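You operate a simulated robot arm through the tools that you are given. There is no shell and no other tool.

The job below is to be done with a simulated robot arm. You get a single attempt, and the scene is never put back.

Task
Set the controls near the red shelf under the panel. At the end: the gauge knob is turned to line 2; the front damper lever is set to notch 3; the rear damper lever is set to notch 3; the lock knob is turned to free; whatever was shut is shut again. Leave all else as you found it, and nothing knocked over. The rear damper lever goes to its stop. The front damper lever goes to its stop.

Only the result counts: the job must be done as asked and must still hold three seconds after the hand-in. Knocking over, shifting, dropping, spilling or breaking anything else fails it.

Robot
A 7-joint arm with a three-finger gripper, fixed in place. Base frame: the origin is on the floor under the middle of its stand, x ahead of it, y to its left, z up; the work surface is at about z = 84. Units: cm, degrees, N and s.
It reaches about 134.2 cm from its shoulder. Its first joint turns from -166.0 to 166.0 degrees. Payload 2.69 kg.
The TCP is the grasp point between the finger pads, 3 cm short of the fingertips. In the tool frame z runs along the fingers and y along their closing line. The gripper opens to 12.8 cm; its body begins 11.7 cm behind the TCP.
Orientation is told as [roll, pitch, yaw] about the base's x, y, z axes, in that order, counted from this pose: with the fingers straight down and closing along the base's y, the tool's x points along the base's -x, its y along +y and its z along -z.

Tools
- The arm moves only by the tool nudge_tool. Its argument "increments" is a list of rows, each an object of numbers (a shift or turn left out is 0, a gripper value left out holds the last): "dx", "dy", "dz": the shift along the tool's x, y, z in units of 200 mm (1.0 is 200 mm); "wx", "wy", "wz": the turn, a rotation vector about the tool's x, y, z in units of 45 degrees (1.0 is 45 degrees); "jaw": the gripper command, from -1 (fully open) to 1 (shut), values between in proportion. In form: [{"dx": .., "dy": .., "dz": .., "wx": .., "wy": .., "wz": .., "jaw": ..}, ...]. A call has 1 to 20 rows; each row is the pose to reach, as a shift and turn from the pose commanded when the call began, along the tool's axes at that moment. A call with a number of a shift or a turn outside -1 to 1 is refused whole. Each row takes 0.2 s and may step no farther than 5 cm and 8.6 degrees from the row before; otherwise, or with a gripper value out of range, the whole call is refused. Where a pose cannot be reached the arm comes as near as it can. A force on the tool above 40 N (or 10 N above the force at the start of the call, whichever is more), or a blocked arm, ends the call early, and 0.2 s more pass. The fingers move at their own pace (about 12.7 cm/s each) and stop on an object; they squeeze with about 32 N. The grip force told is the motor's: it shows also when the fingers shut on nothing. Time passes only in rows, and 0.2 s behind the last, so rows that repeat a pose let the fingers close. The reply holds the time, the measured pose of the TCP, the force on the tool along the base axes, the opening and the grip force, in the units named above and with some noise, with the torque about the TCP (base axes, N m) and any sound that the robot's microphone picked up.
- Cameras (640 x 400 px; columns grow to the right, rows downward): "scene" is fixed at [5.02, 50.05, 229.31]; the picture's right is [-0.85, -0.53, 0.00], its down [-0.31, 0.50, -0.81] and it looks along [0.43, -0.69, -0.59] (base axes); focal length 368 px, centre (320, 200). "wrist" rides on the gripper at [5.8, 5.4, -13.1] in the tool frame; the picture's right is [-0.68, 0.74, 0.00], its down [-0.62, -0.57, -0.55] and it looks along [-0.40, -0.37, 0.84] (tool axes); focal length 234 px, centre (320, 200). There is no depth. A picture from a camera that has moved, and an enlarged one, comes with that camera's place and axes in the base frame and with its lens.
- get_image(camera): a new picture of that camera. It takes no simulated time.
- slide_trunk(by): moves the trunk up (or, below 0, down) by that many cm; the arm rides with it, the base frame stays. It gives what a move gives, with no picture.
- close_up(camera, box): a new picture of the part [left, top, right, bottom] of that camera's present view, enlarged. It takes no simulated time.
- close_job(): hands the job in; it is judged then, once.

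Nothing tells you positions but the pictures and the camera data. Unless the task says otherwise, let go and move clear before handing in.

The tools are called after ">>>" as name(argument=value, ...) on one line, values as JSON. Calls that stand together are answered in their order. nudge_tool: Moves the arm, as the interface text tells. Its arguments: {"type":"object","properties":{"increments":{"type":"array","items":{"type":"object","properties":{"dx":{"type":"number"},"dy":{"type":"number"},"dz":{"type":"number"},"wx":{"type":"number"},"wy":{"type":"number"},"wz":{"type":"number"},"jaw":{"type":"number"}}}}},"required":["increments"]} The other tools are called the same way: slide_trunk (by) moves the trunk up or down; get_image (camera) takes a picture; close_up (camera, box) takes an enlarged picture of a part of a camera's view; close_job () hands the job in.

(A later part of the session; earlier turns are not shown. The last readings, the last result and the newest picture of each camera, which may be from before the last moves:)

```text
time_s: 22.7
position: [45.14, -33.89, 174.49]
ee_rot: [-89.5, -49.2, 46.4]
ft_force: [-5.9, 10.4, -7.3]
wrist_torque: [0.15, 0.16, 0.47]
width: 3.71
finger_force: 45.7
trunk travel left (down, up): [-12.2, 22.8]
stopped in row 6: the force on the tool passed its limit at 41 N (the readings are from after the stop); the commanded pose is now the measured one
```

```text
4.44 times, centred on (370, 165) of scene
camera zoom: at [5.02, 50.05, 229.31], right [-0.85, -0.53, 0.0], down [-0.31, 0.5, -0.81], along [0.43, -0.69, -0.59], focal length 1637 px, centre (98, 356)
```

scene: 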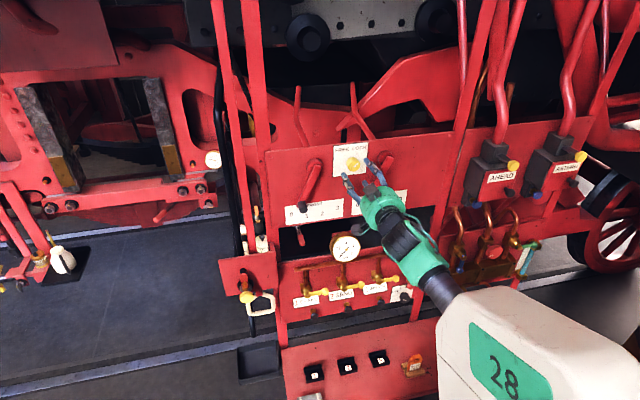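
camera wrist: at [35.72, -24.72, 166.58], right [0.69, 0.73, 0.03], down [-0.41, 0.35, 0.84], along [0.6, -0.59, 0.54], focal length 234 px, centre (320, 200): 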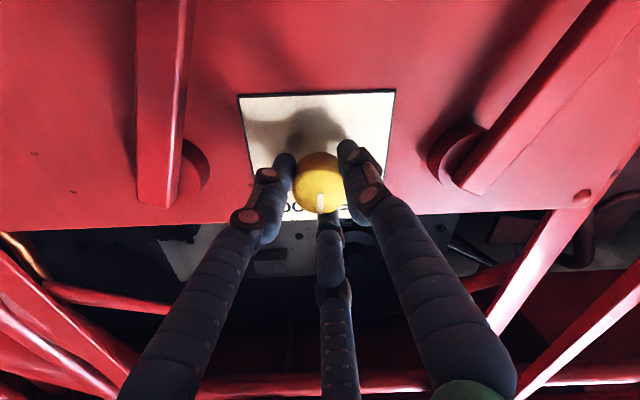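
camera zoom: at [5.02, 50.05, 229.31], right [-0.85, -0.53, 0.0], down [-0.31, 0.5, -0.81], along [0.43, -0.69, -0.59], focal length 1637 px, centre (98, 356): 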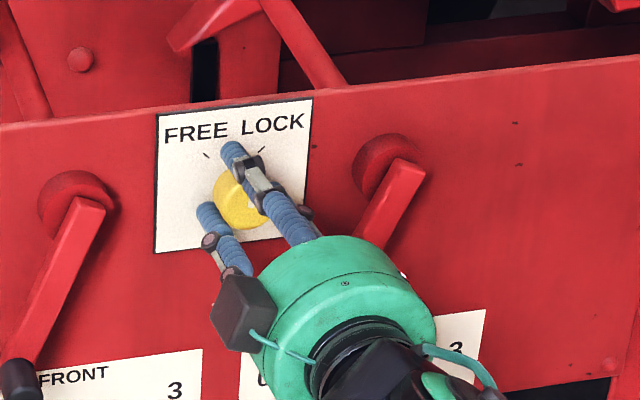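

The knob turned 40° with the hand, and the pointer now points straight up. A force spike stopped the last step, so I'll continue counter-clockwise from here.

>>> nudge_tool(increments=[{"wz": -0.12}, {"wz": -0.24}, {"wz": -0.36}, {"wz": -0.48}, {"wz": -0.6}])

>>> get_image(camera="wrist")

```text
time_s: 23.9
position: [45.25, -33.93, 174.5]
ee_rot: [-89.5, -22.2, 46.4]
ft_force: [-5.6, 10.7, -8.3]
wrist_torque: [0.35, 0.37, 0.02]
width: 3.68
finger_force: 44.5
trunk travel left (down, up): [-12.2, 22.8]
```

```text
taken
camera wrist: at [33.24, -27.4, 167.33], right [0.62, 0.66, -0.43], down [-0.15, 0.63, 0.76], along [0.77, -0.4, 0.49], focal length 234 px, centre (320, 200)
```

wrist: 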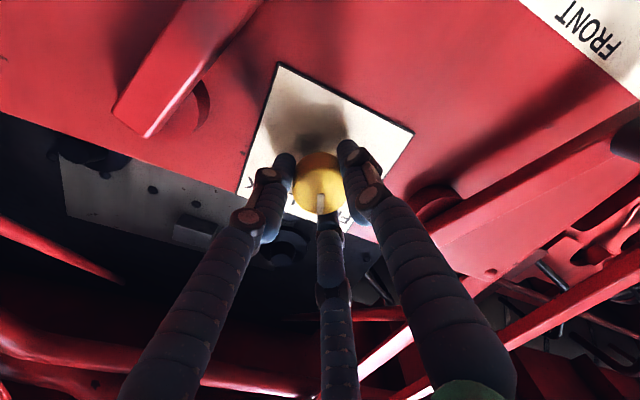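

67° turned so far and the knob is following. Another ~22° to reach FREE.

>>> nudge_tool(increments=[{"wz": -0.12}, {"wz": -0.25}, {"wz": -0.38}, {"wz": -0.5}, {"wz": -0.5}])

>>> get_image(camera="wrist")

>>> close_up(camera="scene", box=[310, 120, 430, 210])

```text
time_s: 25.1
position: [45.21, -33.91, 174.51]
ee_rot: [-89.7, 0.5, 46.7]
ft_force: [-6.7, 10.9, -13.9]
wrist_torque: [0.07, 0.17, -0.08]
width: 3.66
finger_force: 44.8
trunk travel left (down, up): [-12.2, 22.8]
```

```text
taken
camera wrist: at [31.54, -29.22, 169.18], right [0.46, 0.49, -0.74], down [0.03, 0.83, 0.56], along [0.89, -0.28, 0.36], focal length 234 px, centre (320, 200)
```

wrist: 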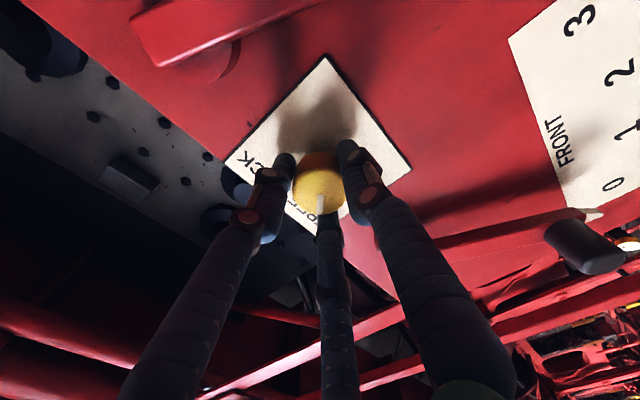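

```text
4.44 times, centred on (370, 165) of scene
camera zoom: at [5.02, 50.05, 229.31], right [-0.85, -0.53, 0.0], down [-0.31, 0.5, -0.81], along [0.43, -0.69, -0.59], focal length 1637 px, centre (98, 356)
```

zoom: 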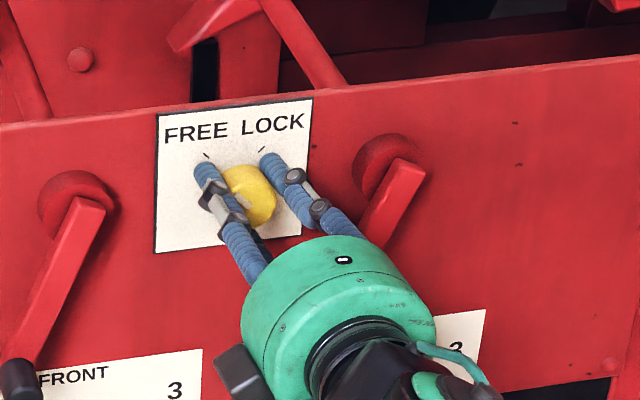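

Turned the full 90°. I'll open the fingers and back straight out to check the pointer.

>>> nudge_tool(increments=[{"jaw": 0.2}, {"jaw": -0.1}, {"jaw": -0.1}, {"dz": -0.1, "jaw": -0.1}, {"dz": -0.2}, {"dz": -0.3}])

>>> get_image(camera="wrist")

>>> close_up(camera="scene", box=[310, 120, 430, 210])

```text
time_s: 26.5
position: [40.92, -29.94, 174.59]
ee_rot: [-89.6, 0.3, 46.7]
ft_force: [0.9, 0.4, 0.0]
wrist_torque: [0.03, -0.01, -0.02]
width: 7.06
finger_force: 0.1
trunk travel left (down, up): [-12.2, 22.8]
```

```text
taken
camera wrist: at [27.2, -25.17, 169.24], right [0.46, 0.49, -0.74], down [0.03, 0.82, 0.57], along [0.89, -0.28, 0.36], focal length 234 px, centre (320, 200)
```

wrist: 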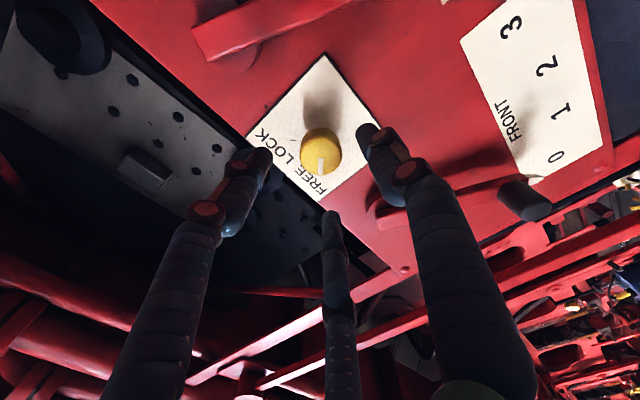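

```text
4.44 times, centred on (370, 165) of scene
camera zoom: at [5.02, 50.05, 229.31], right [-0.85, -0.53, 0.0], down [-0.31, 0.5, -0.81], along [0.43, -0.69, -0.59], focal length 1637 px, centre (98, 356)
```

zoom: 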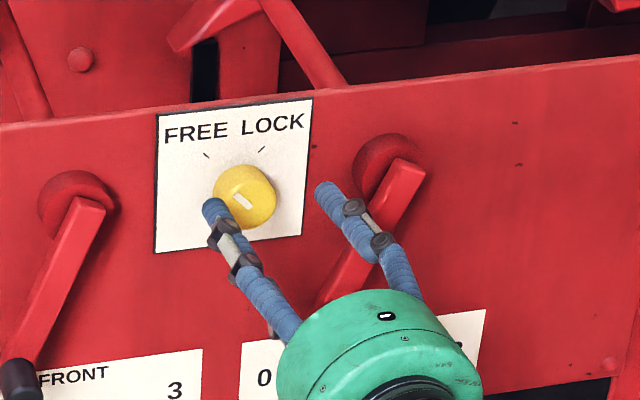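

>>> close_up(camera="wrist", box=[230, 40, 400, 220])

>>> close_up(camera="scene", box=[335, 140, 380, 180])

```text
2.22 times, centred on (315, 130) of wrist
camera zoom: at [27.2, -25.17, 169.24], right [0.46, 0.49, -0.74], down [0.03, 0.82, 0.57], along [0.89, -0.28, 0.36], focal length 520 px, centre (331, 356)
```

zoom: 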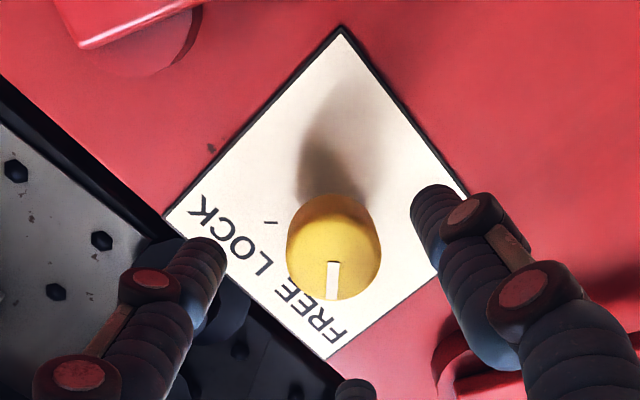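

```text
10.00 times, centred on (358, 160) of scene
camera zoom: at [5.02, 50.05, 229.31], right [-0.85, -0.53, 0.0], down [-0.31, 0.5, -0.81], along [0.43, -0.69, -0.59], focal length 3684 px, centre (-55, 600)
```

zoom: 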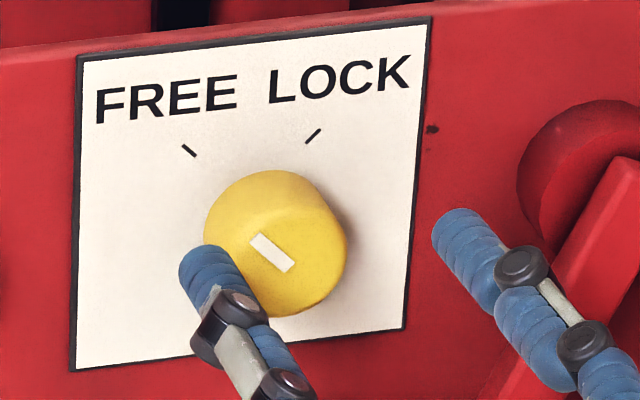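

The lock knob now points at FREE. Next is the front lever, so I'll zoom in on its black handle to size and locate it.

>>> close_up(camera="scene", box=[280, 150, 350, 220])

>>> close_up(camera="wrist", box=[400, 60, 640, 260])

```text
5.71 times, centred on (315, 185) of scene
camera zoom: at [5.02, 50.05, 229.31], right [-0.85, -0.53, 0.0], down [-0.31, 0.5, -0.81], along [0.43, -0.69, -0.59], focal length 2105 px, centre (349, 286)
```

zoom: 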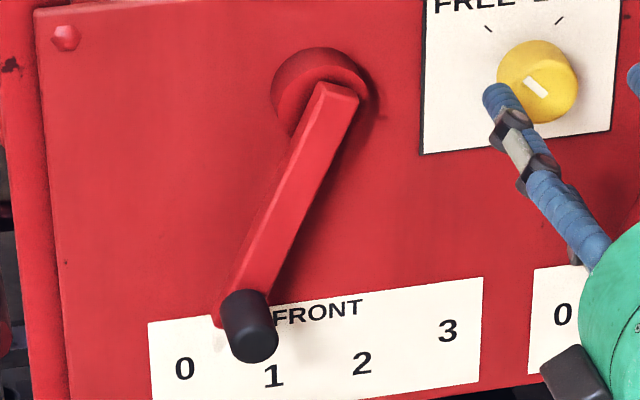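

```text
2.00 times, centred on (520, 160) of wrist
camera zoom: at [27.2, -25.17, 169.24], right [0.46, 0.49, -0.74], down [0.03, 0.82, 0.57], along [0.89, -0.28, 0.36], focal length 468 px, centre (-80, 280)
```

zoom: 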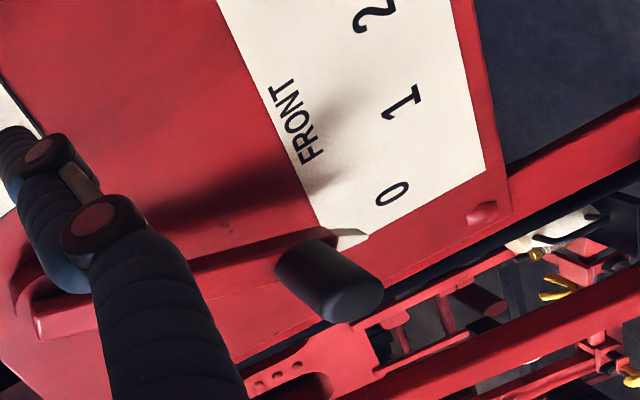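

The front handle is a 2.4 cm cylinder about 3.3 cm long. Its axis is at u≈−21.5, z≈163.0, with its end at w≈6.1. I'll move in front of it.

>>> nudge_tool(increments=[{"dz": -0.06}, {"dx": -0.163, "dy": 0.115, "dz": -0.06}, {"dx": -0.326, "dy": 0.23, "dz": -0.06}, {"dx": -0.489, "dy": 0.345, "dz": -0.06}, {"dx": -0.652, "dy": 0.46, "dz": -0.06}, {"dx": -0.815, "dy": 0.575, "dz": -0.06}])

>>> get_image(camera="wrist")

>>> get_image(camera="scene")

```text
time_s: 27.9
position: [51.09, -17.33, 162.8]
ee_rot: [-89.7, 0.3, 46.6]
ft_force: [0.6, 0.3, -0.8]
wrist_torque: [0.0, -0.03, 0.01]
width: 7.02
finger_force: 0.1
trunk travel left (down, up): [-12.2, 22.8]
```

```text
taken
camera wrist: at [37.44, -12.55, 157.51], right [0.46, 0.49, -0.74], down [0.03, 0.82, 0.56], along [0.89, -0.28, 0.36], focal length 234 px, centre (320, 200)
```

wrist: 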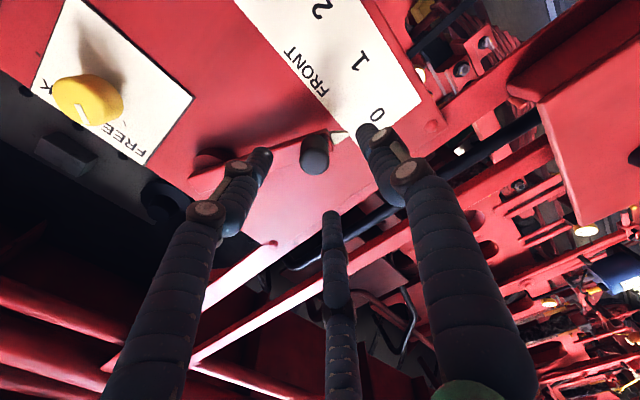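

```text
taken
```

scene: 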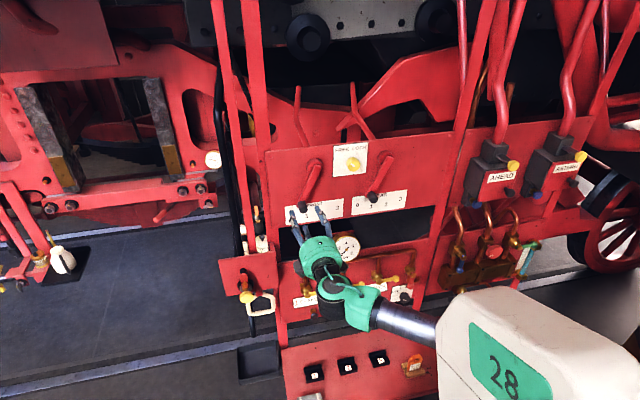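

>>> close_up(camera="wrist", box=[240, 90, 420, 230])

>>> close_up(camera="scene", box=[270, 150, 370, 240])

```text
2.86 times, centred on (330, 160) of wrist
camera zoom: at [37.44, -12.55, 157.51], right [0.46, 0.49, -0.74], down [0.03, 0.82, 0.56], along [0.89, -0.28, 0.36], focal length 669 px, centre (291, 314)
```

zoom: 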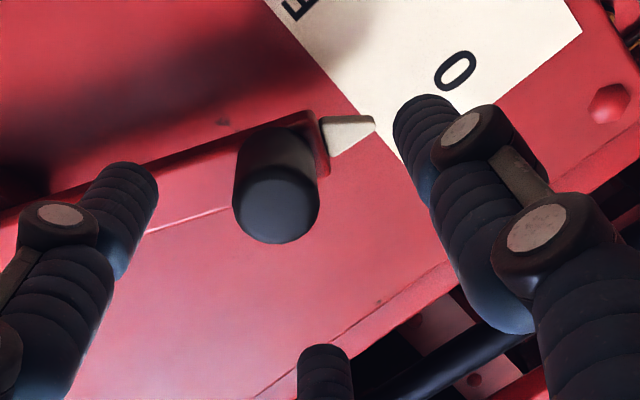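

```text
4.44 times, centred on (320, 195) of scene
camera zoom: at [5.02, 50.05, 229.31], right [-0.85, -0.53, 0.0], down [-0.31, 0.5, -0.81], along [0.43, -0.69, -0.59], focal length 1637 px, centre (320, 222)
```

zoom: 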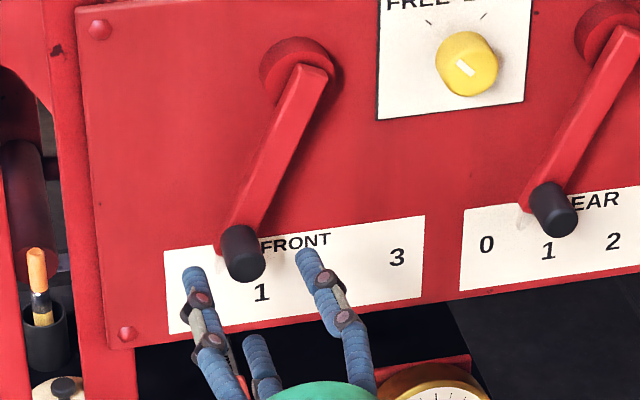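

The handle is centred within a few mm, and the lever's white pointer shows notch 0. I'll move in around the handle and close to a loose cage of about 2.9 cm.

>>> nudge_tool(increments=[{"dx": 0.008, "dy": -0.0175, "dz": 0.04}, {"dx": 0.007, "dy": -0.0175, "dz": 0.11}, {"dx": 0.006, "dy": -0.0175, "dz": 0.175}, {"dx": 0.005, "dy": -0.0175, "dz": 0.232}, {"dx": 0.005, "dy": -0.0175, "dz": 0.232, "jaw": 0.2}, {"dx": 0.005, "dy": -0.0175, "dz": 0.232, "jaw": 0.4}, {"dx": 0.005, "dy": -0.0175, "dz": 0.232, "jaw": 0.54}, {"dx": 0.005, "dy": -0.0175, "dz": 0.232, "jaw": 0.54}])

>>> get_image(camera="wrist")

>>> close_up(camera="scene", box=[270, 150, 370, 240])

```text
time_s: 29.7
position: [54.38, -20.48, 163.23]
ee_rot: [-89.6, 0.2, 46.6]
ft_force: [-0.4, -1.0, 0.7]
wrist_torque: [0.0, 0.0, -0.01]
width: 3.01
finger_force: 0.2
trunk travel left (down, up): [-12.2, 22.8]
```

```text
taken
camera wrist: at [40.73, -15.78, 157.9], right [0.46, 0.49, -0.74], down [0.03, 0.82, 0.57], along [0.89, -0.28, 0.36], focal length 234 px, centre (320, 200)
```

wrist: 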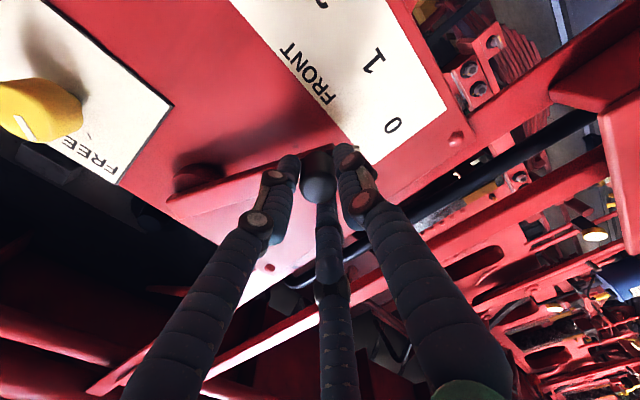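

```text
4.44 times, centred on (320, 195) of scene
camera zoom: at [5.02, 50.05, 229.31], right [-0.85, -0.53, 0.0], down [-0.31, 0.5, -0.81], along [0.43, -0.69, -0.59], focal length 1637 px, centre (320, 222)
```

zoom: 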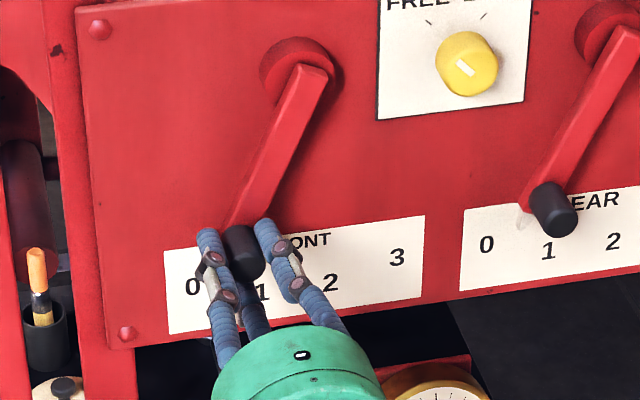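

The handle is caged with no contact force. Now I'll sweep it right along its arc toward notch 3.

>>> nudge_tool(increments=[{"dx": 0.0375, "dy": 0.0155}, {"dx": 0.077, "dy": 0.028}, {"dx": 0.1175, "dy": 0.038}, {"dx": 0.158, "dy": 0.0455}, {"dx": 0.2, "dy": 0.0495}, {"dx": 0.241, "dy": 0.051}, {"dx": 0.2825, "dy": 0.0495}, {"dx": 0.324, "dy": 0.0455}, {"dx": 0.3645, "dy": 0.038}, {"dx": 0.405, "dy": 0.028}, {"dx": 0.4445, "dy": 0.0155}, {"dx": 0.483, "dy": 0.0}, {"dx": 0.502, "dy": -0.009}])

>>> get_image(camera="wrist")

>>> close_up(camera="scene", box=[270, 150, 370, 240])

```text
time_s: 32.5
position: [47.48, -27.81, 163.64]
ee_rot: [-89.8, 0.4, 46.7]
ft_force: [2.6, 3.2, 4.7]
wrist_torque: [-0.06, -0.13, 0.11]
width: 3.32
finger_force: 3.1
trunk travel left (down, up): [-12.2, 22.8]
```

```text
taken
camera wrist: at [33.86, -23.04, 158.19], right [0.46, 0.49, -0.74], down [0.03, 0.82, 0.56], along [0.89, -0.28, 0.36], focal length 234 px, centre (320, 200)
```

wrist: 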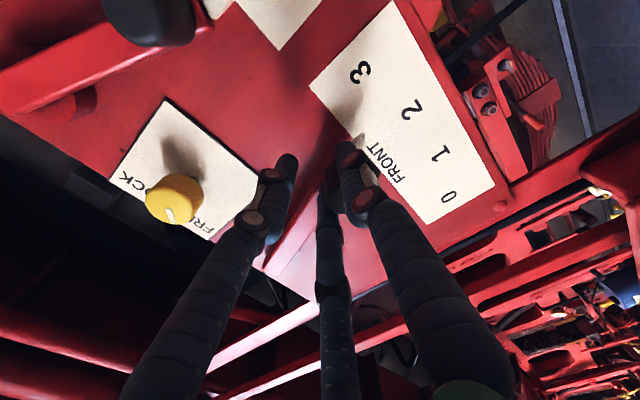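

```text
4.44 times, centred on (320, 195) of scene
camera zoom: at [5.02, 50.05, 229.31], right [-0.85, -0.53, 0.0], down [-0.31, 0.5, -0.81], along [0.43, -0.69, -0.59], focal length 1637 px, centre (320, 222)
```

zoom: 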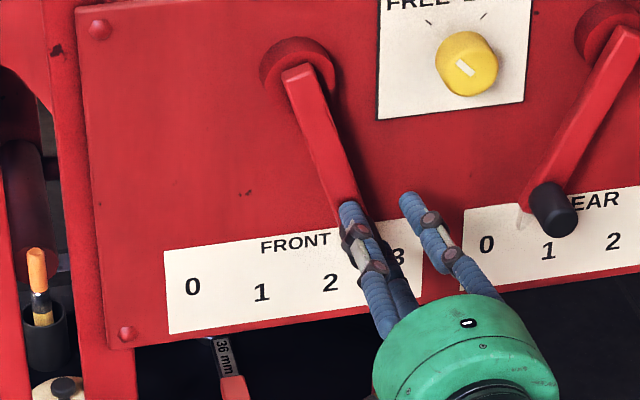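

>>> close_up(camera="wrist", box=[230, 60, 430, 240])

>>> close_up(camera="scene", box=[325, 170, 385, 220])

```text
2.22 times, centred on (330, 150) of wrist
camera zoom: at [33.86, -23.04, 158.19], right [0.46, 0.49, -0.74], down [0.03, 0.82, 0.56], along [0.89, -0.28, 0.36], focal length 520 px, centre (298, 311)
```

zoom: 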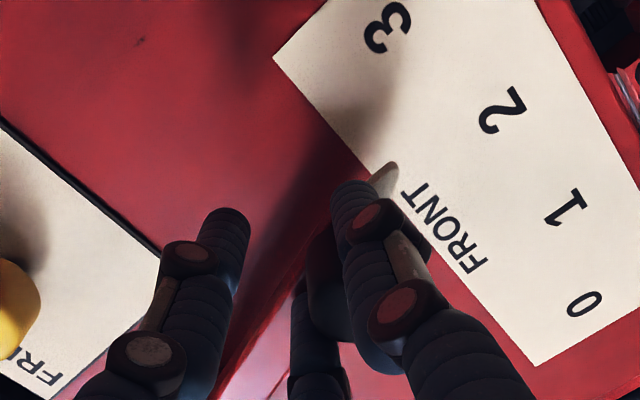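

```text
8.00 times, centred on (355, 195) of scene
camera zoom: at [5.02, 50.05, 229.31], right [-0.85, -0.53, 0.0], down [-0.31, 0.5, -0.81], along [0.43, -0.69, -0.59], focal length 2947 px, centre (40, 240)
```

zoom: 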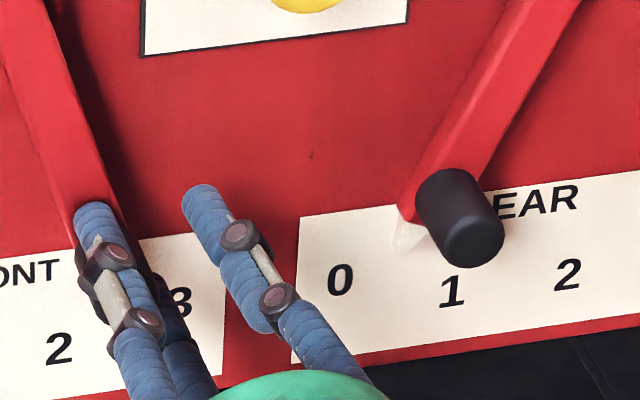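

The lever moved most of the way (pointer near +19°), but the handle has slid into the gap between two fingers. I'll open, re-centre on the handle, and check.

>>> nudge_tool(increments=[{"jaw": 0.2}, {"jaw": -0.1}, {"jaw": -0.1}, {"dx": -0.035, "dy": 0.02, "jaw": -0.1}, {"dx": -0.075, "dy": 0.04, "jaw": -0.1}])

>>> close_up(camera="wrist", box=[230, 60, 430, 240])

>>> close_up(camera="scene", box=[310, 150, 390, 220])

```text
time_s: 33.7
position: [48.54, -26.71, 162.73]
ee_rot: [-89.6, 0.4, 46.7]
ft_force: [-0.3, -0.2, 0.8]
wrist_torque: [-0.01, -0.03, 0.01]
width: 7.02
finger_force: 0.2
trunk travel left (down, up): [-12.2, 22.8]
```

```text
2.22 times, centred on (330, 150) of wrist
camera zoom: at [34.95, -22.02, 157.34], right [0.46, 0.49, -0.74], down [0.03, 0.82, 0.57], along [0.89, -0.28, 0.36], focal length 520 px, centre (298, 311)
```

zoom: 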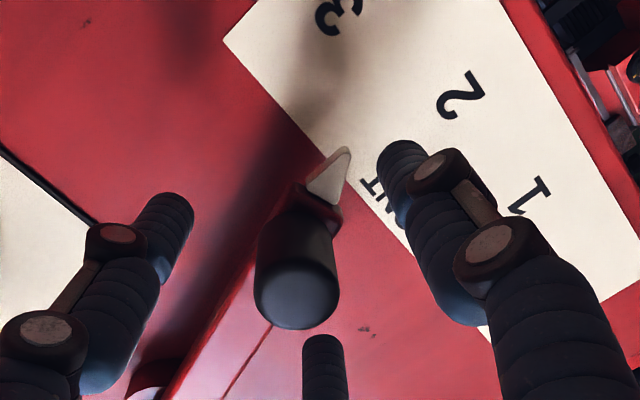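

```text
5.71 times, centred on (350, 185) of scene
camera zoom: at [5.02, 50.05, 229.31], right [-0.85, -0.53, 0.0], down [-0.31, 0.5, -0.81], along [0.43, -0.69, -0.59], focal length 2105 px, centre (149, 286)
```

zoom: 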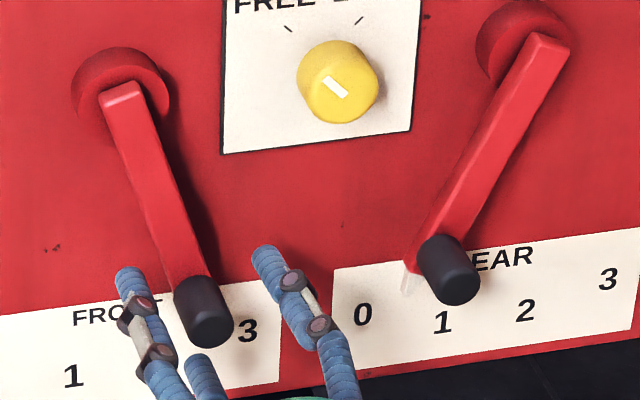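

The front handle is now centred within 2 mm, at about 18°. I'll grip it fully this time and carry it to the stop.

>>> nudge_tool(increments=[{"dx": -0.01, "dy": -0.011, "jaw": 0.3}, {"dx": -0.01, "dy": -0.011, "jaw": 0.6}, {"dx": -0.01, "dy": -0.011, "jaw": 1}, {"dx": -0.01, "dy": -0.011, "jaw": 1}])

>>> nudge_tool(increments=[{"dx": 0.014, "dy": -0.005}, {"dx": 0.028, "dy": -0.011}, {"dx": 0.042, "dy": -0.017}, {"dx": 0.056, "dy": -0.023}, {"dx": 0.073, "dy": -0.031}])

>>> get_image(camera="wrist")

>>> close_up(camera="scene", box=[310, 150, 390, 220])

```text
time_s: 34.7
position: [48.73, -26.73, 162.74]
ee_rot: [-89.6, 0.4, 46.6]
ft_force: [-9.4, -1.9, -16.8]
wrist_torque: [0.16, 0.15, -0.72]
width: 2.53
finger_force: 45.3
trunk travel left (down, up): [-12.2, 22.8]
```

```text
time_s: 36.0
position: [47.76, -27.73, 163.31]
ee_rot: [-89.5, 0.5, 46.6]
ft_force: [-1.7, -4.3, -3.5]
wrist_torque: [0.15, 0.07, -0.45]
width: 2.53
finger_force: 44.9
trunk travel left (down, up): [-12.2, 22.8]
stopped in row 5: the force on the tool passed its limit at 41 N (the readings are from after the stop); the commanded pose is now the measured one
```

```text
taken
camera wrist: at [34.08, -22.94, 157.99], right [0.46, 0.49, -0.74], down [0.03, 0.82, 0.57], along [0.89, -0.28, 0.36], focal length 234 px, centre (320, 200)
```

wrist: 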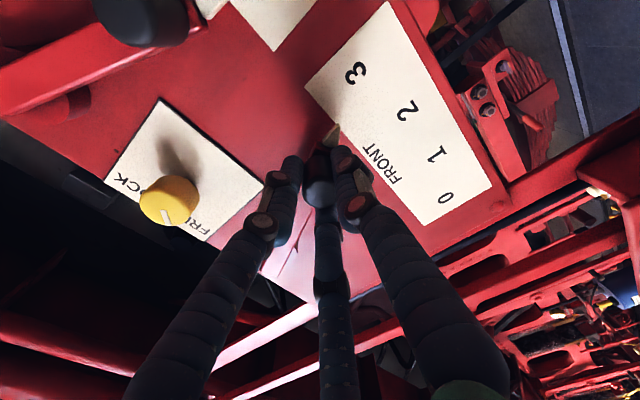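

```text
5.71 times, centred on (350, 185) of scene
camera zoom: at [5.02, 50.05, 229.31], right [-0.85, -0.53, 0.0], down [-0.31, 0.5, -0.81], along [0.43, -0.69, -0.59], focal length 2105 px, centre (149, 286)
```

zoom: 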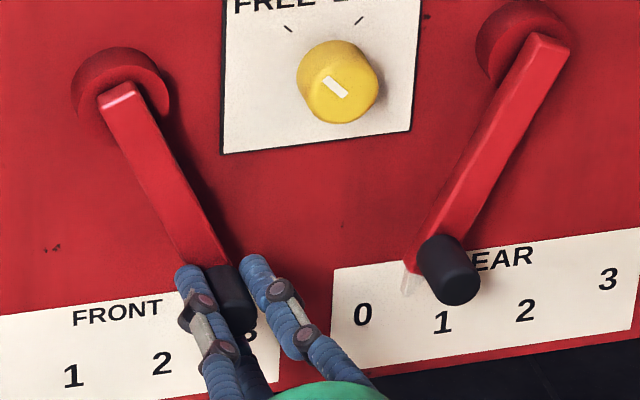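

The force limit tripped at about 25°, which looks like the stop. One more gentle push to confirm it's hard against it.

>>> nudge_tool(increments=[{"dx": 0.008, "dy": -0.004}, {"dx": 0.016, "dy": -0.008}, {"dx": 0.024, "dy": -0.012}])

```text
time_s: 36.8
position: [47.82, -27.67, 163.29]
ee_rot: [-89.2, 0.6, 46.8]
ft_force: [9.8, 20.9, -19.7]
wrist_torque: [0.48, 0.24, 1.13]
width: 2.53
finger_force: 45.1
trunk travel left (down, up): [-12.2, 22.8]
```

It held against about 30 N without moving, so it's on the stop. I'll relax, open, back out and verify.

>>> nudge_tool(increments=[{"dx": -0.018, "dy": 0.009}, {"dx": -0.018, "dy": 0.009, "jaw": 0.3}, {"dx": -0.018, "dy": 0.009, "jaw": -0.1}, {"dx": -0.018, "dy": 0.009, "jaw": -0.1}, {"dx": -0.018, "dy": 0.009, "dz": -0.1}, {"dx": -0.018, "dy": 0.009, "dz": -0.23}])

>>> get_image(camera="wrist")

>>> close_up(camera="scene", box=[270, 140, 410, 230])

```text
time_s: 38.2
position: [44.43, -24.59, 163.48]
ee_rot: [-89.5, 0.5, 46.6]
ft_force: [0.0, 0.5, -0.7]
wrist_torque: [-0.03, 0.0, 0.0]
width: 7.03
finger_force: 0.2
trunk travel left (down, up): [-12.2, 22.8]
```

```text
taken
camera wrist: at [30.68, -19.77, 158.13], right [0.46, 0.49, -0.74], down [0.03, 0.82, 0.57], along [0.89, -0.28, 0.36], focal length 234 px, centre (320, 200)
```

wrist: 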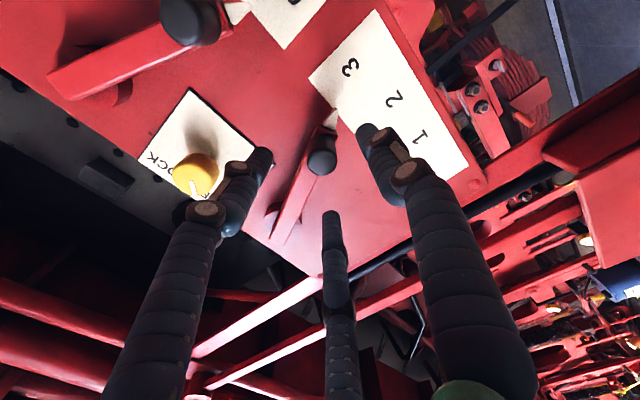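

```text
4.44 times, centred on (340, 185) of scene
camera zoom: at [5.02, 50.05, 229.31], right [-0.85, -0.53, 0.0], down [-0.31, 0.5, -0.81], along [0.43, -0.69, -0.59], focal length 1637 px, centre (231, 267)
```

zoom: 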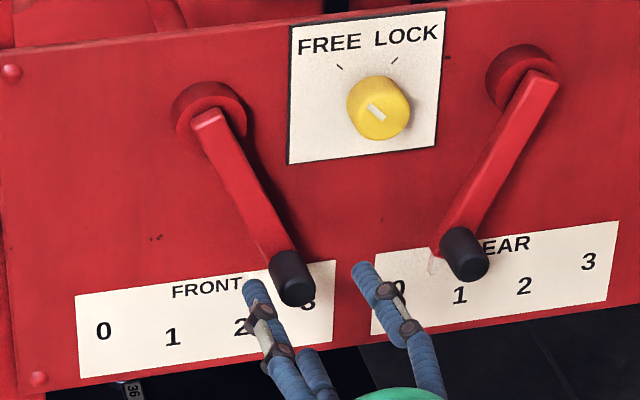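

The front lever's pointer is at 3. Now moving right to the rear lever's handle.

>>> nudge_tool(increments=[{"dx": 0.145}, {"dx": 0.29}, {"dx": 0.435}, {"dx": 0.575, "dy": 0.005}])

>>> close_up(camera="wrist", box=[240, 90, 420, 230])

>>> close_up(camera="scene", box=[330, 140, 430, 230])

```text
time_s: 39.2
position: [36.46, -33.01, 163.43]
ee_rot: [-89.5, 0.4, 46.6]
ft_force: [-0.4, 0.1, 0.2]
wrist_torque: [-0.01, 0.03, 0.06]
width: 7.03
finger_force: 0.0
trunk travel left (down, up): [-12.2, 22.8]
```

```text
2.86 times, centred on (330, 160) of wrist
camera zoom: at [22.8, -28.24, 158.11], right [0.46, 0.49, -0.74], down [0.03, 0.82, 0.57], along [0.89, -0.28, 0.36], focal length 669 px, centre (291, 314)
```

zoom: 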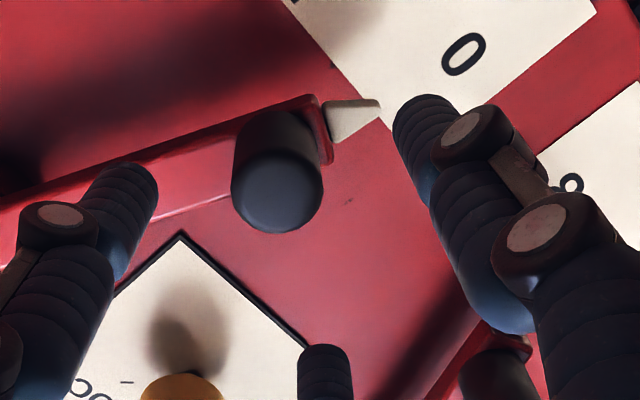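

```text
4.44 times, centred on (380, 185) of scene
camera zoom: at [5.02, 50.05, 229.31], right [-0.85, -0.53, 0.0], down [-0.31, 0.5, -0.81], along [0.43, -0.69, -0.59], focal length 1637 px, centre (53, 267)
```

zoom: 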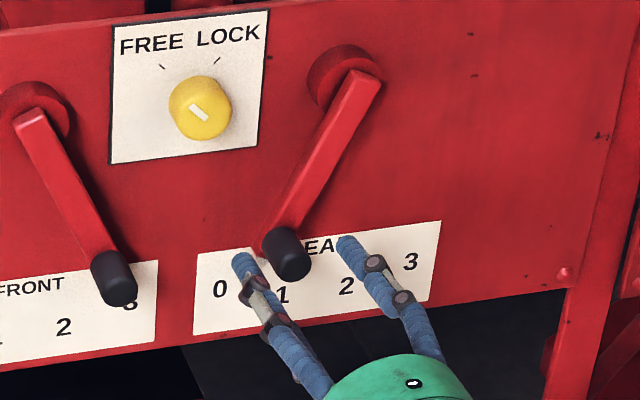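

Rear handle at about u≈0.4, z≈163.5. I'll move in and grip it fully.

>>> nudge_tool(increments=[{"dx": 0.015, "dy": -0.006, "dz": 0.05}, {"dx": 0.014, "dy": -0.006, "dz": 0.12}, {"dx": 0.012, "dy": -0.006, "dz": 0.19}, {"dx": 0.011, "dy": -0.006, "dz": 0.245}, {"dx": 0.011, "dy": -0.006, "dz": 0.245, "jaw": 0.3}, {"dx": 0.011, "dy": -0.006, "dz": 0.245, "jaw": 0.6}, {"dx": 0.011, "dy": -0.006, "dz": 0.245, "jaw": 1}, {"dx": 0.011, "dy": -0.006, "dz": 0.245, "jaw": 1}])

>>> get_image(camera="wrist")

```text
time_s: 40.7
position: [39.24, -37.24, 163.0]
ee_rot: [-88.9, 0.2, 45.9]
ft_force: [-31.4, -28.6, -7.4]
wrist_torque: [-0.15, 0.15, -1.49]
width: 3.39
finger_force: 31.7
trunk travel left (down, up): [-12.2, 22.8]
stopped in row 7: the force on the tool passed its limit at 49 N (the readings are from after the stop); the commanded pose is now the measured one
```

```text
taken
camera wrist: at [25.63, -32.27, 157.84], right [0.46, 0.49, -0.74], down [0.04, 0.82, 0.57], along [0.89, -0.3, 0.35], focal length 234 px, centre (320, 200)
```

wrist: 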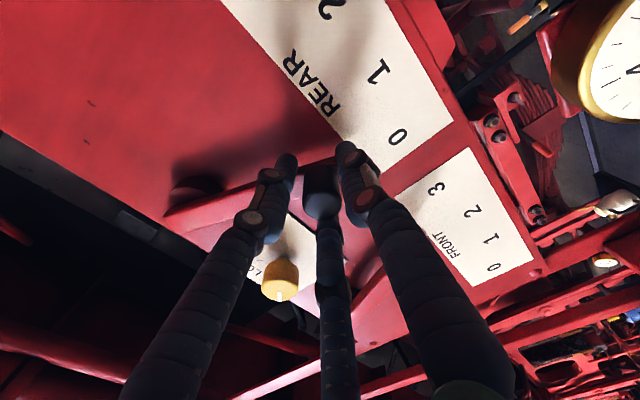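

Closing pushed the hand about 1 cm sideways with a force trip, so the grip isn't centred. Looking closer.

>>> close_up(camera="wrist", box=[240, 110, 400, 250])

>>> close_up(camera="scene", box=[340, 150, 420, 220])

```text
2.86 times, centred on (320, 180) of wrist
camera zoom: at [25.63, -32.27, 157.84], right [0.46, 0.49, -0.74], down [0.04, 0.82, 0.57], along [0.89, -0.3, 0.35], focal length 669 px, centre (320, 257)
```

zoom: 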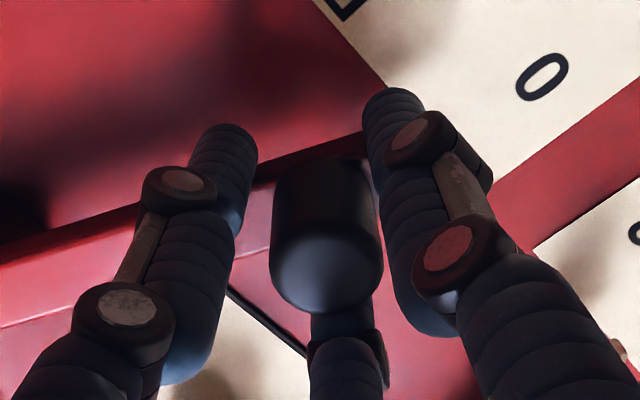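

```text
5.71 times, centred on (380, 185) of scene
camera zoom: at [5.02, 50.05, 229.31], right [-0.85, -0.53, 0.0], down [-0.31, 0.5, -0.81], along [0.43, -0.69, -0.59], focal length 2105 px, centre (-23, 286)
```

zoom: 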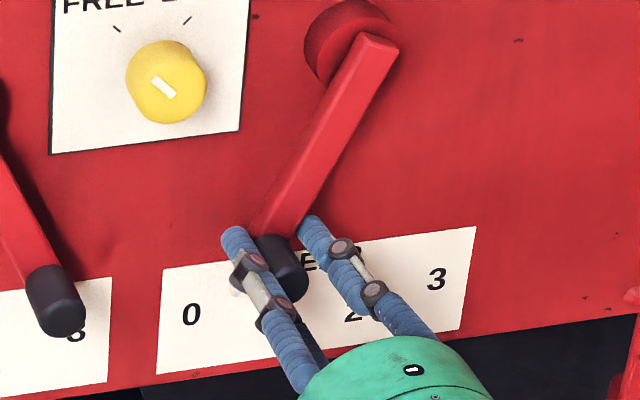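

The upper-right fingertip is jamming against the side of the lever bar. I'll open, recentre, back out 0.8 cm so the tips clear the bar, and grip again.

>>> nudge_tool(increments=[{"jaw": 0.2}, {"jaw": -0.1}, {"jaw": -0.1, "dz": -0.02}, {"jaw": -0.1, "dz": -0.04, "dx": -0.02, "dy": -0.012}, {"jaw": -0.1, "dz": -0.04, "dx": -0.043, "dy": -0.026}])

>>> close_up(camera="wrist", box=[240, 110, 400, 250])

```text
time_s: 41.9
position: [39.75, -35.54, 163.89]
ee_rot: [-89.3, 0.4, 46.3]
ft_force: [0.5, -0.5, 0.5]
wrist_torque: [0.0, 0.04, -0.02]
width: 7.05
finger_force: 0.1
trunk travel left (down, up): [-12.2, 22.8]
```

```text
2.86 times, centred on (320, 180) of wrist
camera zoom: at [26.06, -30.6, 158.65], right [0.46, 0.49, -0.74], down [0.04, 0.82, 0.57], along [0.89, -0.29, 0.36], focal length 669 px, centre (320, 257)
```

zoom: 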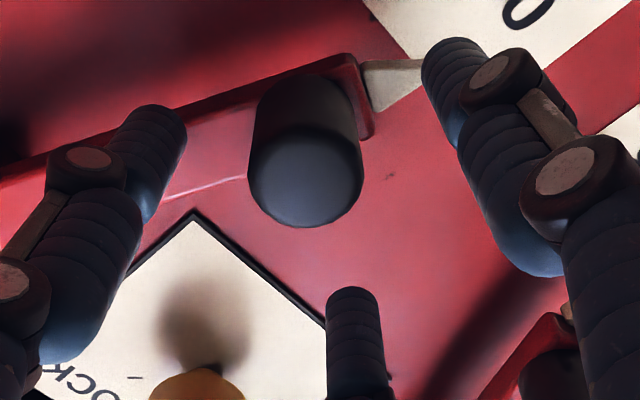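

>>> nudge_tool(increments=[{"dx": 0.021, "dy": 0.008}, {"dx": 0.041, "dy": 0.0175}, {"dx": 0.041, "dy": 0.0175, "jaw": 0.3}, {"dx": 0.041, "dy": 0.0175, "jaw": 0.55}, {"dx": 0.041, "dy": 0.0175, "jaw": 0.8}, {"dx": 0.041, "dy": 0.0175, "jaw": 1}])

>>> close_up(camera="wrist", box=[240, 110, 400, 250])

```text
time_s: 43.3
position: [39.05, -36.16, 163.51]
ee_rot: [-89.3, 0.4, 46.3]
ft_force: [-1.5, 0.1, -3.1]
wrist_torque: [-0.03, -0.29, -0.13]
width: 2.86
finger_force: 45.2
trunk travel left (down, up): [-12.2, 22.8]
```

```text
2.86 times, centred on (320, 180) of wrist
camera zoom: at [25.51, -31.27, 158.24], right [0.46, 0.49, -0.74], down [0.04, 0.82, 0.57], along [0.89, -0.29, 0.36], focal length 669 px, centre (320, 257)
```

zoom: 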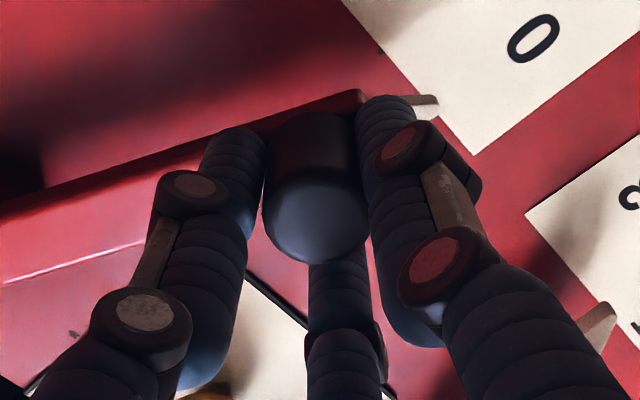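

A good centred grip with low load. Sweeping the rear lever along its arc to notch 3.

>>> nudge_tool(increments=[{"dx": 0.0205, "dy": 0.0095}, {"dx": 0.0415, "dy": 0.017}, {"dx": 0.081, "dy": 0.03}, {"dx": 0.121, "dy": 0.04}, {"dx": 0.162, "dy": 0.047}, {"dx": 0.2035, "dy": 0.0515}, {"dx": 0.245, "dy": 0.0525}, {"dx": 0.2865, "dy": 0.0515}, {"dx": 0.3275, "dy": 0.047}, {"dx": 0.3685, "dy": 0.04}, {"dx": 0.409, "dy": 0.03}, {"dx": 0.4485, "dy": 0.017}, {"dx": 0.487, "dy": -0.001}, {"dx": 0.5055, "dy": -0.0075}])

>>> get_image(camera="wrist")

>>> close_up(camera="scene", box=[340, 140, 440, 230])

```text
time_s: 44.0
position: [38.85, -36.33, 163.26]
ee_rot: [-89.5, 0.1, 47.5]
ft_force: [-1.7, -26.7, 25.3]
wrist_torque: [0.12, -0.05, -1.08]
width: 2.57
finger_force: 45.0
trunk travel left (down, up): [-12.2, 22.8]
stopped in row 3: the force on the tool passed its limit at 50 N (the readings are from after the stop); the commanded pose is now the measured one
```

```text
taken
camera wrist: at [25.02, -31.74, 157.91], right [0.45, 0.5, -0.74], down [0.02, 0.82, 0.57], along [0.89, -0.27, 0.36], focal length 234 px, centre (320, 200)
```

wrist: 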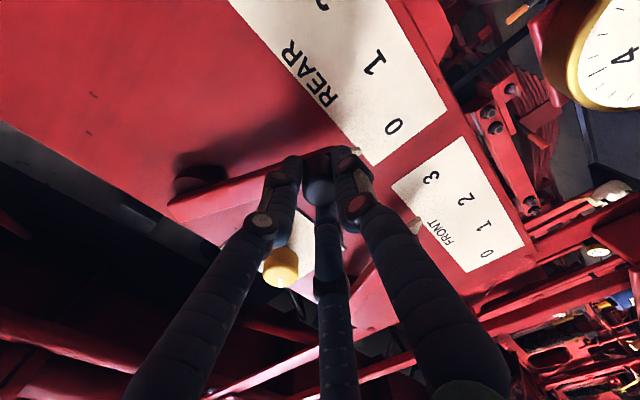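

```text
4.44 times, centred on (390, 185) of scene
camera zoom: at [5.02, 50.05, 229.31], right [-0.85, -0.53, 0.0], down [-0.31, 0.5, -0.81], along [0.43, -0.69, -0.59], focal length 1637 px, centre (9, 267)
```

zoom: 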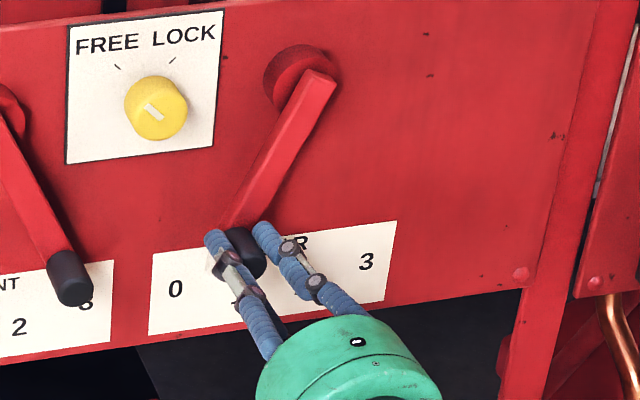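

The rear lever resisted and the force limit tripped after only a few mm. I'll loosen to a cage to remove any grip preload and check the lever and fingertip clearances before trying again.

>>> nudge_tool(increments=[{"jaw": 0.5}, {"jaw": 0.5}, {"jaw": 0.5}])

>>> close_up(camera="wrist", box=[240, 90, 420, 250])

>>> close_up(camera="scene", box=[350, 170, 410, 220])

```text
time_s: 44.9
position: [38.77, -36.03, 163.11]
ee_rot: [-89.4, 0.2, 47.6]
ft_force: [-0.5, -0.8, 0.0]
wrist_torque: [-0.02, 0.02, -0.03]
width: 3.25
finger_force: 0.1
trunk travel left (down, up): [-12.2, 22.8]
```

```text
2.50 times, centred on (330, 170) of wrist
camera zoom: at [25.09, -31.54, 157.75], right [0.45, 0.5, -0.74], down [0.02, 0.82, 0.57], along [0.89, -0.27, 0.36], focal length 585 px, centre (295, 275)
```

zoom: 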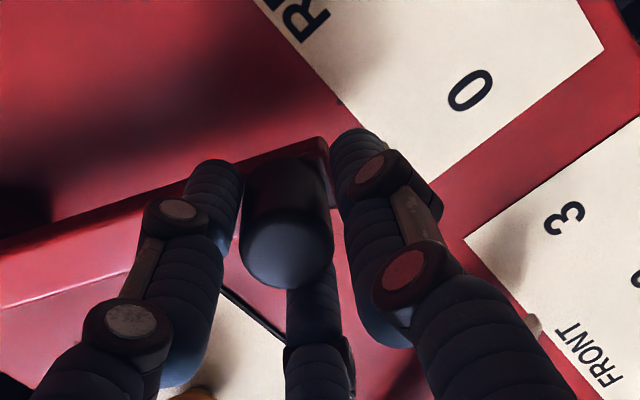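

```text
8.00 times, centred on (380, 195) of scene
camera zoom: at [5.02, 50.05, 229.31], right [-0.85, -0.53, 0.0], down [-0.31, 0.5, -0.81], along [0.43, -0.69, -0.59], focal length 2947 px, centre (-160, 240)
```

zoom: 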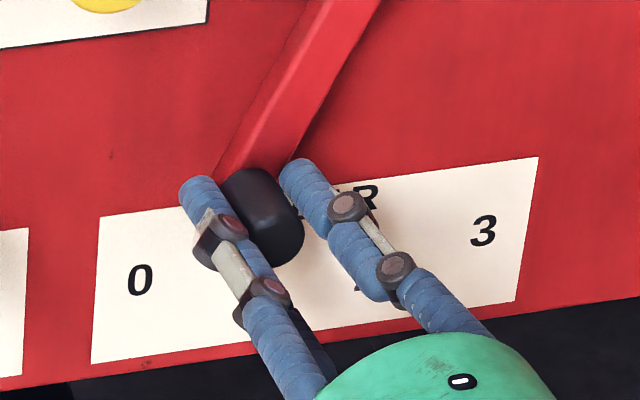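

>>> nudge_tool(increments=[{"dx": 0.01, "dy": -0.01}, {"dx": 0.02, "dy": -0.008}, {"dx": 0.03, "dy": -0.005}, {"dx": 0.04, "dy": 0.0}, {"dx": 0.05, "dy": 0.005}])

>>> close_up(camera="wrist", box=[240, 90, 420, 250])

```text
time_s: 46.0
position: [38.81, -35.39, 163.44]
ee_rot: [-89.9, 0.3, 49.4]
ft_force: [-5.5, -4.4, 3.0]
wrist_torque: [-0.1, -0.11, -0.24]
width: 3.76
finger_force: 4.1
trunk travel left (down, up): [-12.2, 22.8]
```

```text
2.50 times, centred on (330, 170) of wrist
camera zoom: at [25.13, -31.31, 158.03], right [0.44, 0.51, -0.74], down [-0.01, 0.83, 0.56], along [0.9, -0.24, 0.37], focal length 585 px, centre (295, 275)
```

zoom: 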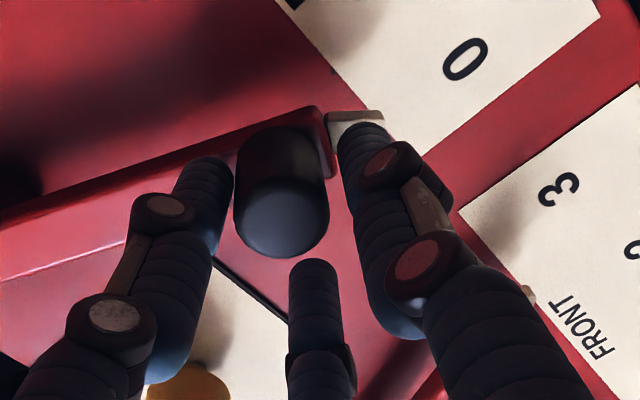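

The commanded shift right came out as a drift and a yaw change, so the arm is at a reach limit here with this wrist roll. It isn't the lever. I'll open, back out and roll the wrist back to its earlier orientation.

>>> nudge_tool(increments=[{"jaw": 0.2}, {"jaw": -0.1}, {"jaw": -0.1}, {"dz": -0.08, "jaw": -0.1}, {"dz": -0.16}, {"dz": -0.24}])

>>> nudge_tool(increments=[{"wz": 0.16}, {"wz": 0.32}, {"wz": 0.48}, {"wz": 0.64}, {"wz": 0.8}, {"wz": 0.96}])

>>> get_image(camera="scene")

```text
time_s: 47.6
position: [38.2, -32.18, 161.69]
ee_rot: [-87.5, -0.2, 52.0]
ft_force: [-14.4, 4.6, -3.6]
wrist_torque: [-0.02, -0.38, -0.55]
width: 7.42
finger_force: 2.1
trunk travel left (down, up): [-12.2, 22.8]
stopped in row 6: the arm was blocked; the commanded pose is now the measured one
```

```text
time_s: 49.0
position: [37.92, -32.06, 162.32]
ee_rot: [-87.4, -43.3, 50.5]
ft_force: [0.1, 0.0, 0.4]
wrist_torque: [-0.02, -0.05, -0.01]
width: 7.03
finger_force: 0.0
trunk travel left (down, up): [-12.2, 22.8]
```

```text
taken
```

scene: 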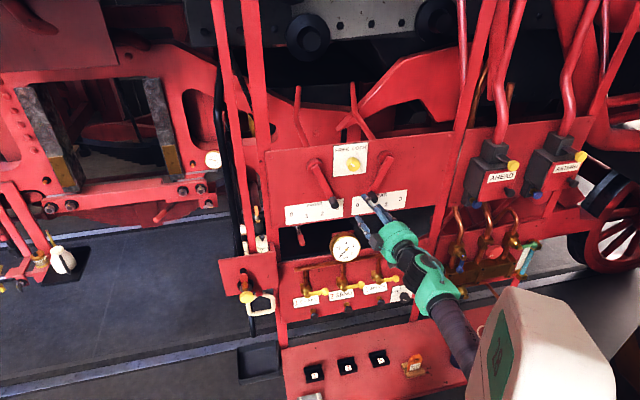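

>>> close_up(camera="scene", box=[330, 140, 430, 230])

>>> get_image(camera="wrist")

```text
4.44 times, centred on (380, 185) of scene
camera zoom: at [5.02, 50.05, 229.31], right [-0.85, -0.53, 0.0], down [-0.31, 0.5, -0.81], along [0.43, -0.69, -0.59], focal length 1637 px, centre (53, 267)
```

zoom: 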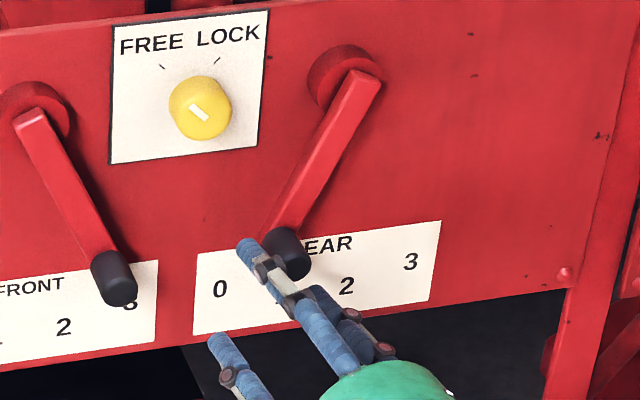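

```text
taken
camera wrist: at [27.09, -24.2, 154.67], right [0.61, 0.79, -0.07], down [-0.37, 0.37, 0.85], along [0.7, -0.49, 0.52], focal length 234 px, centre (320, 200)
```

wrist: 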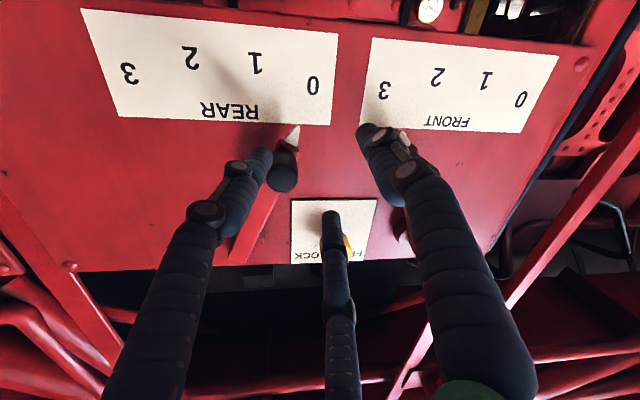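

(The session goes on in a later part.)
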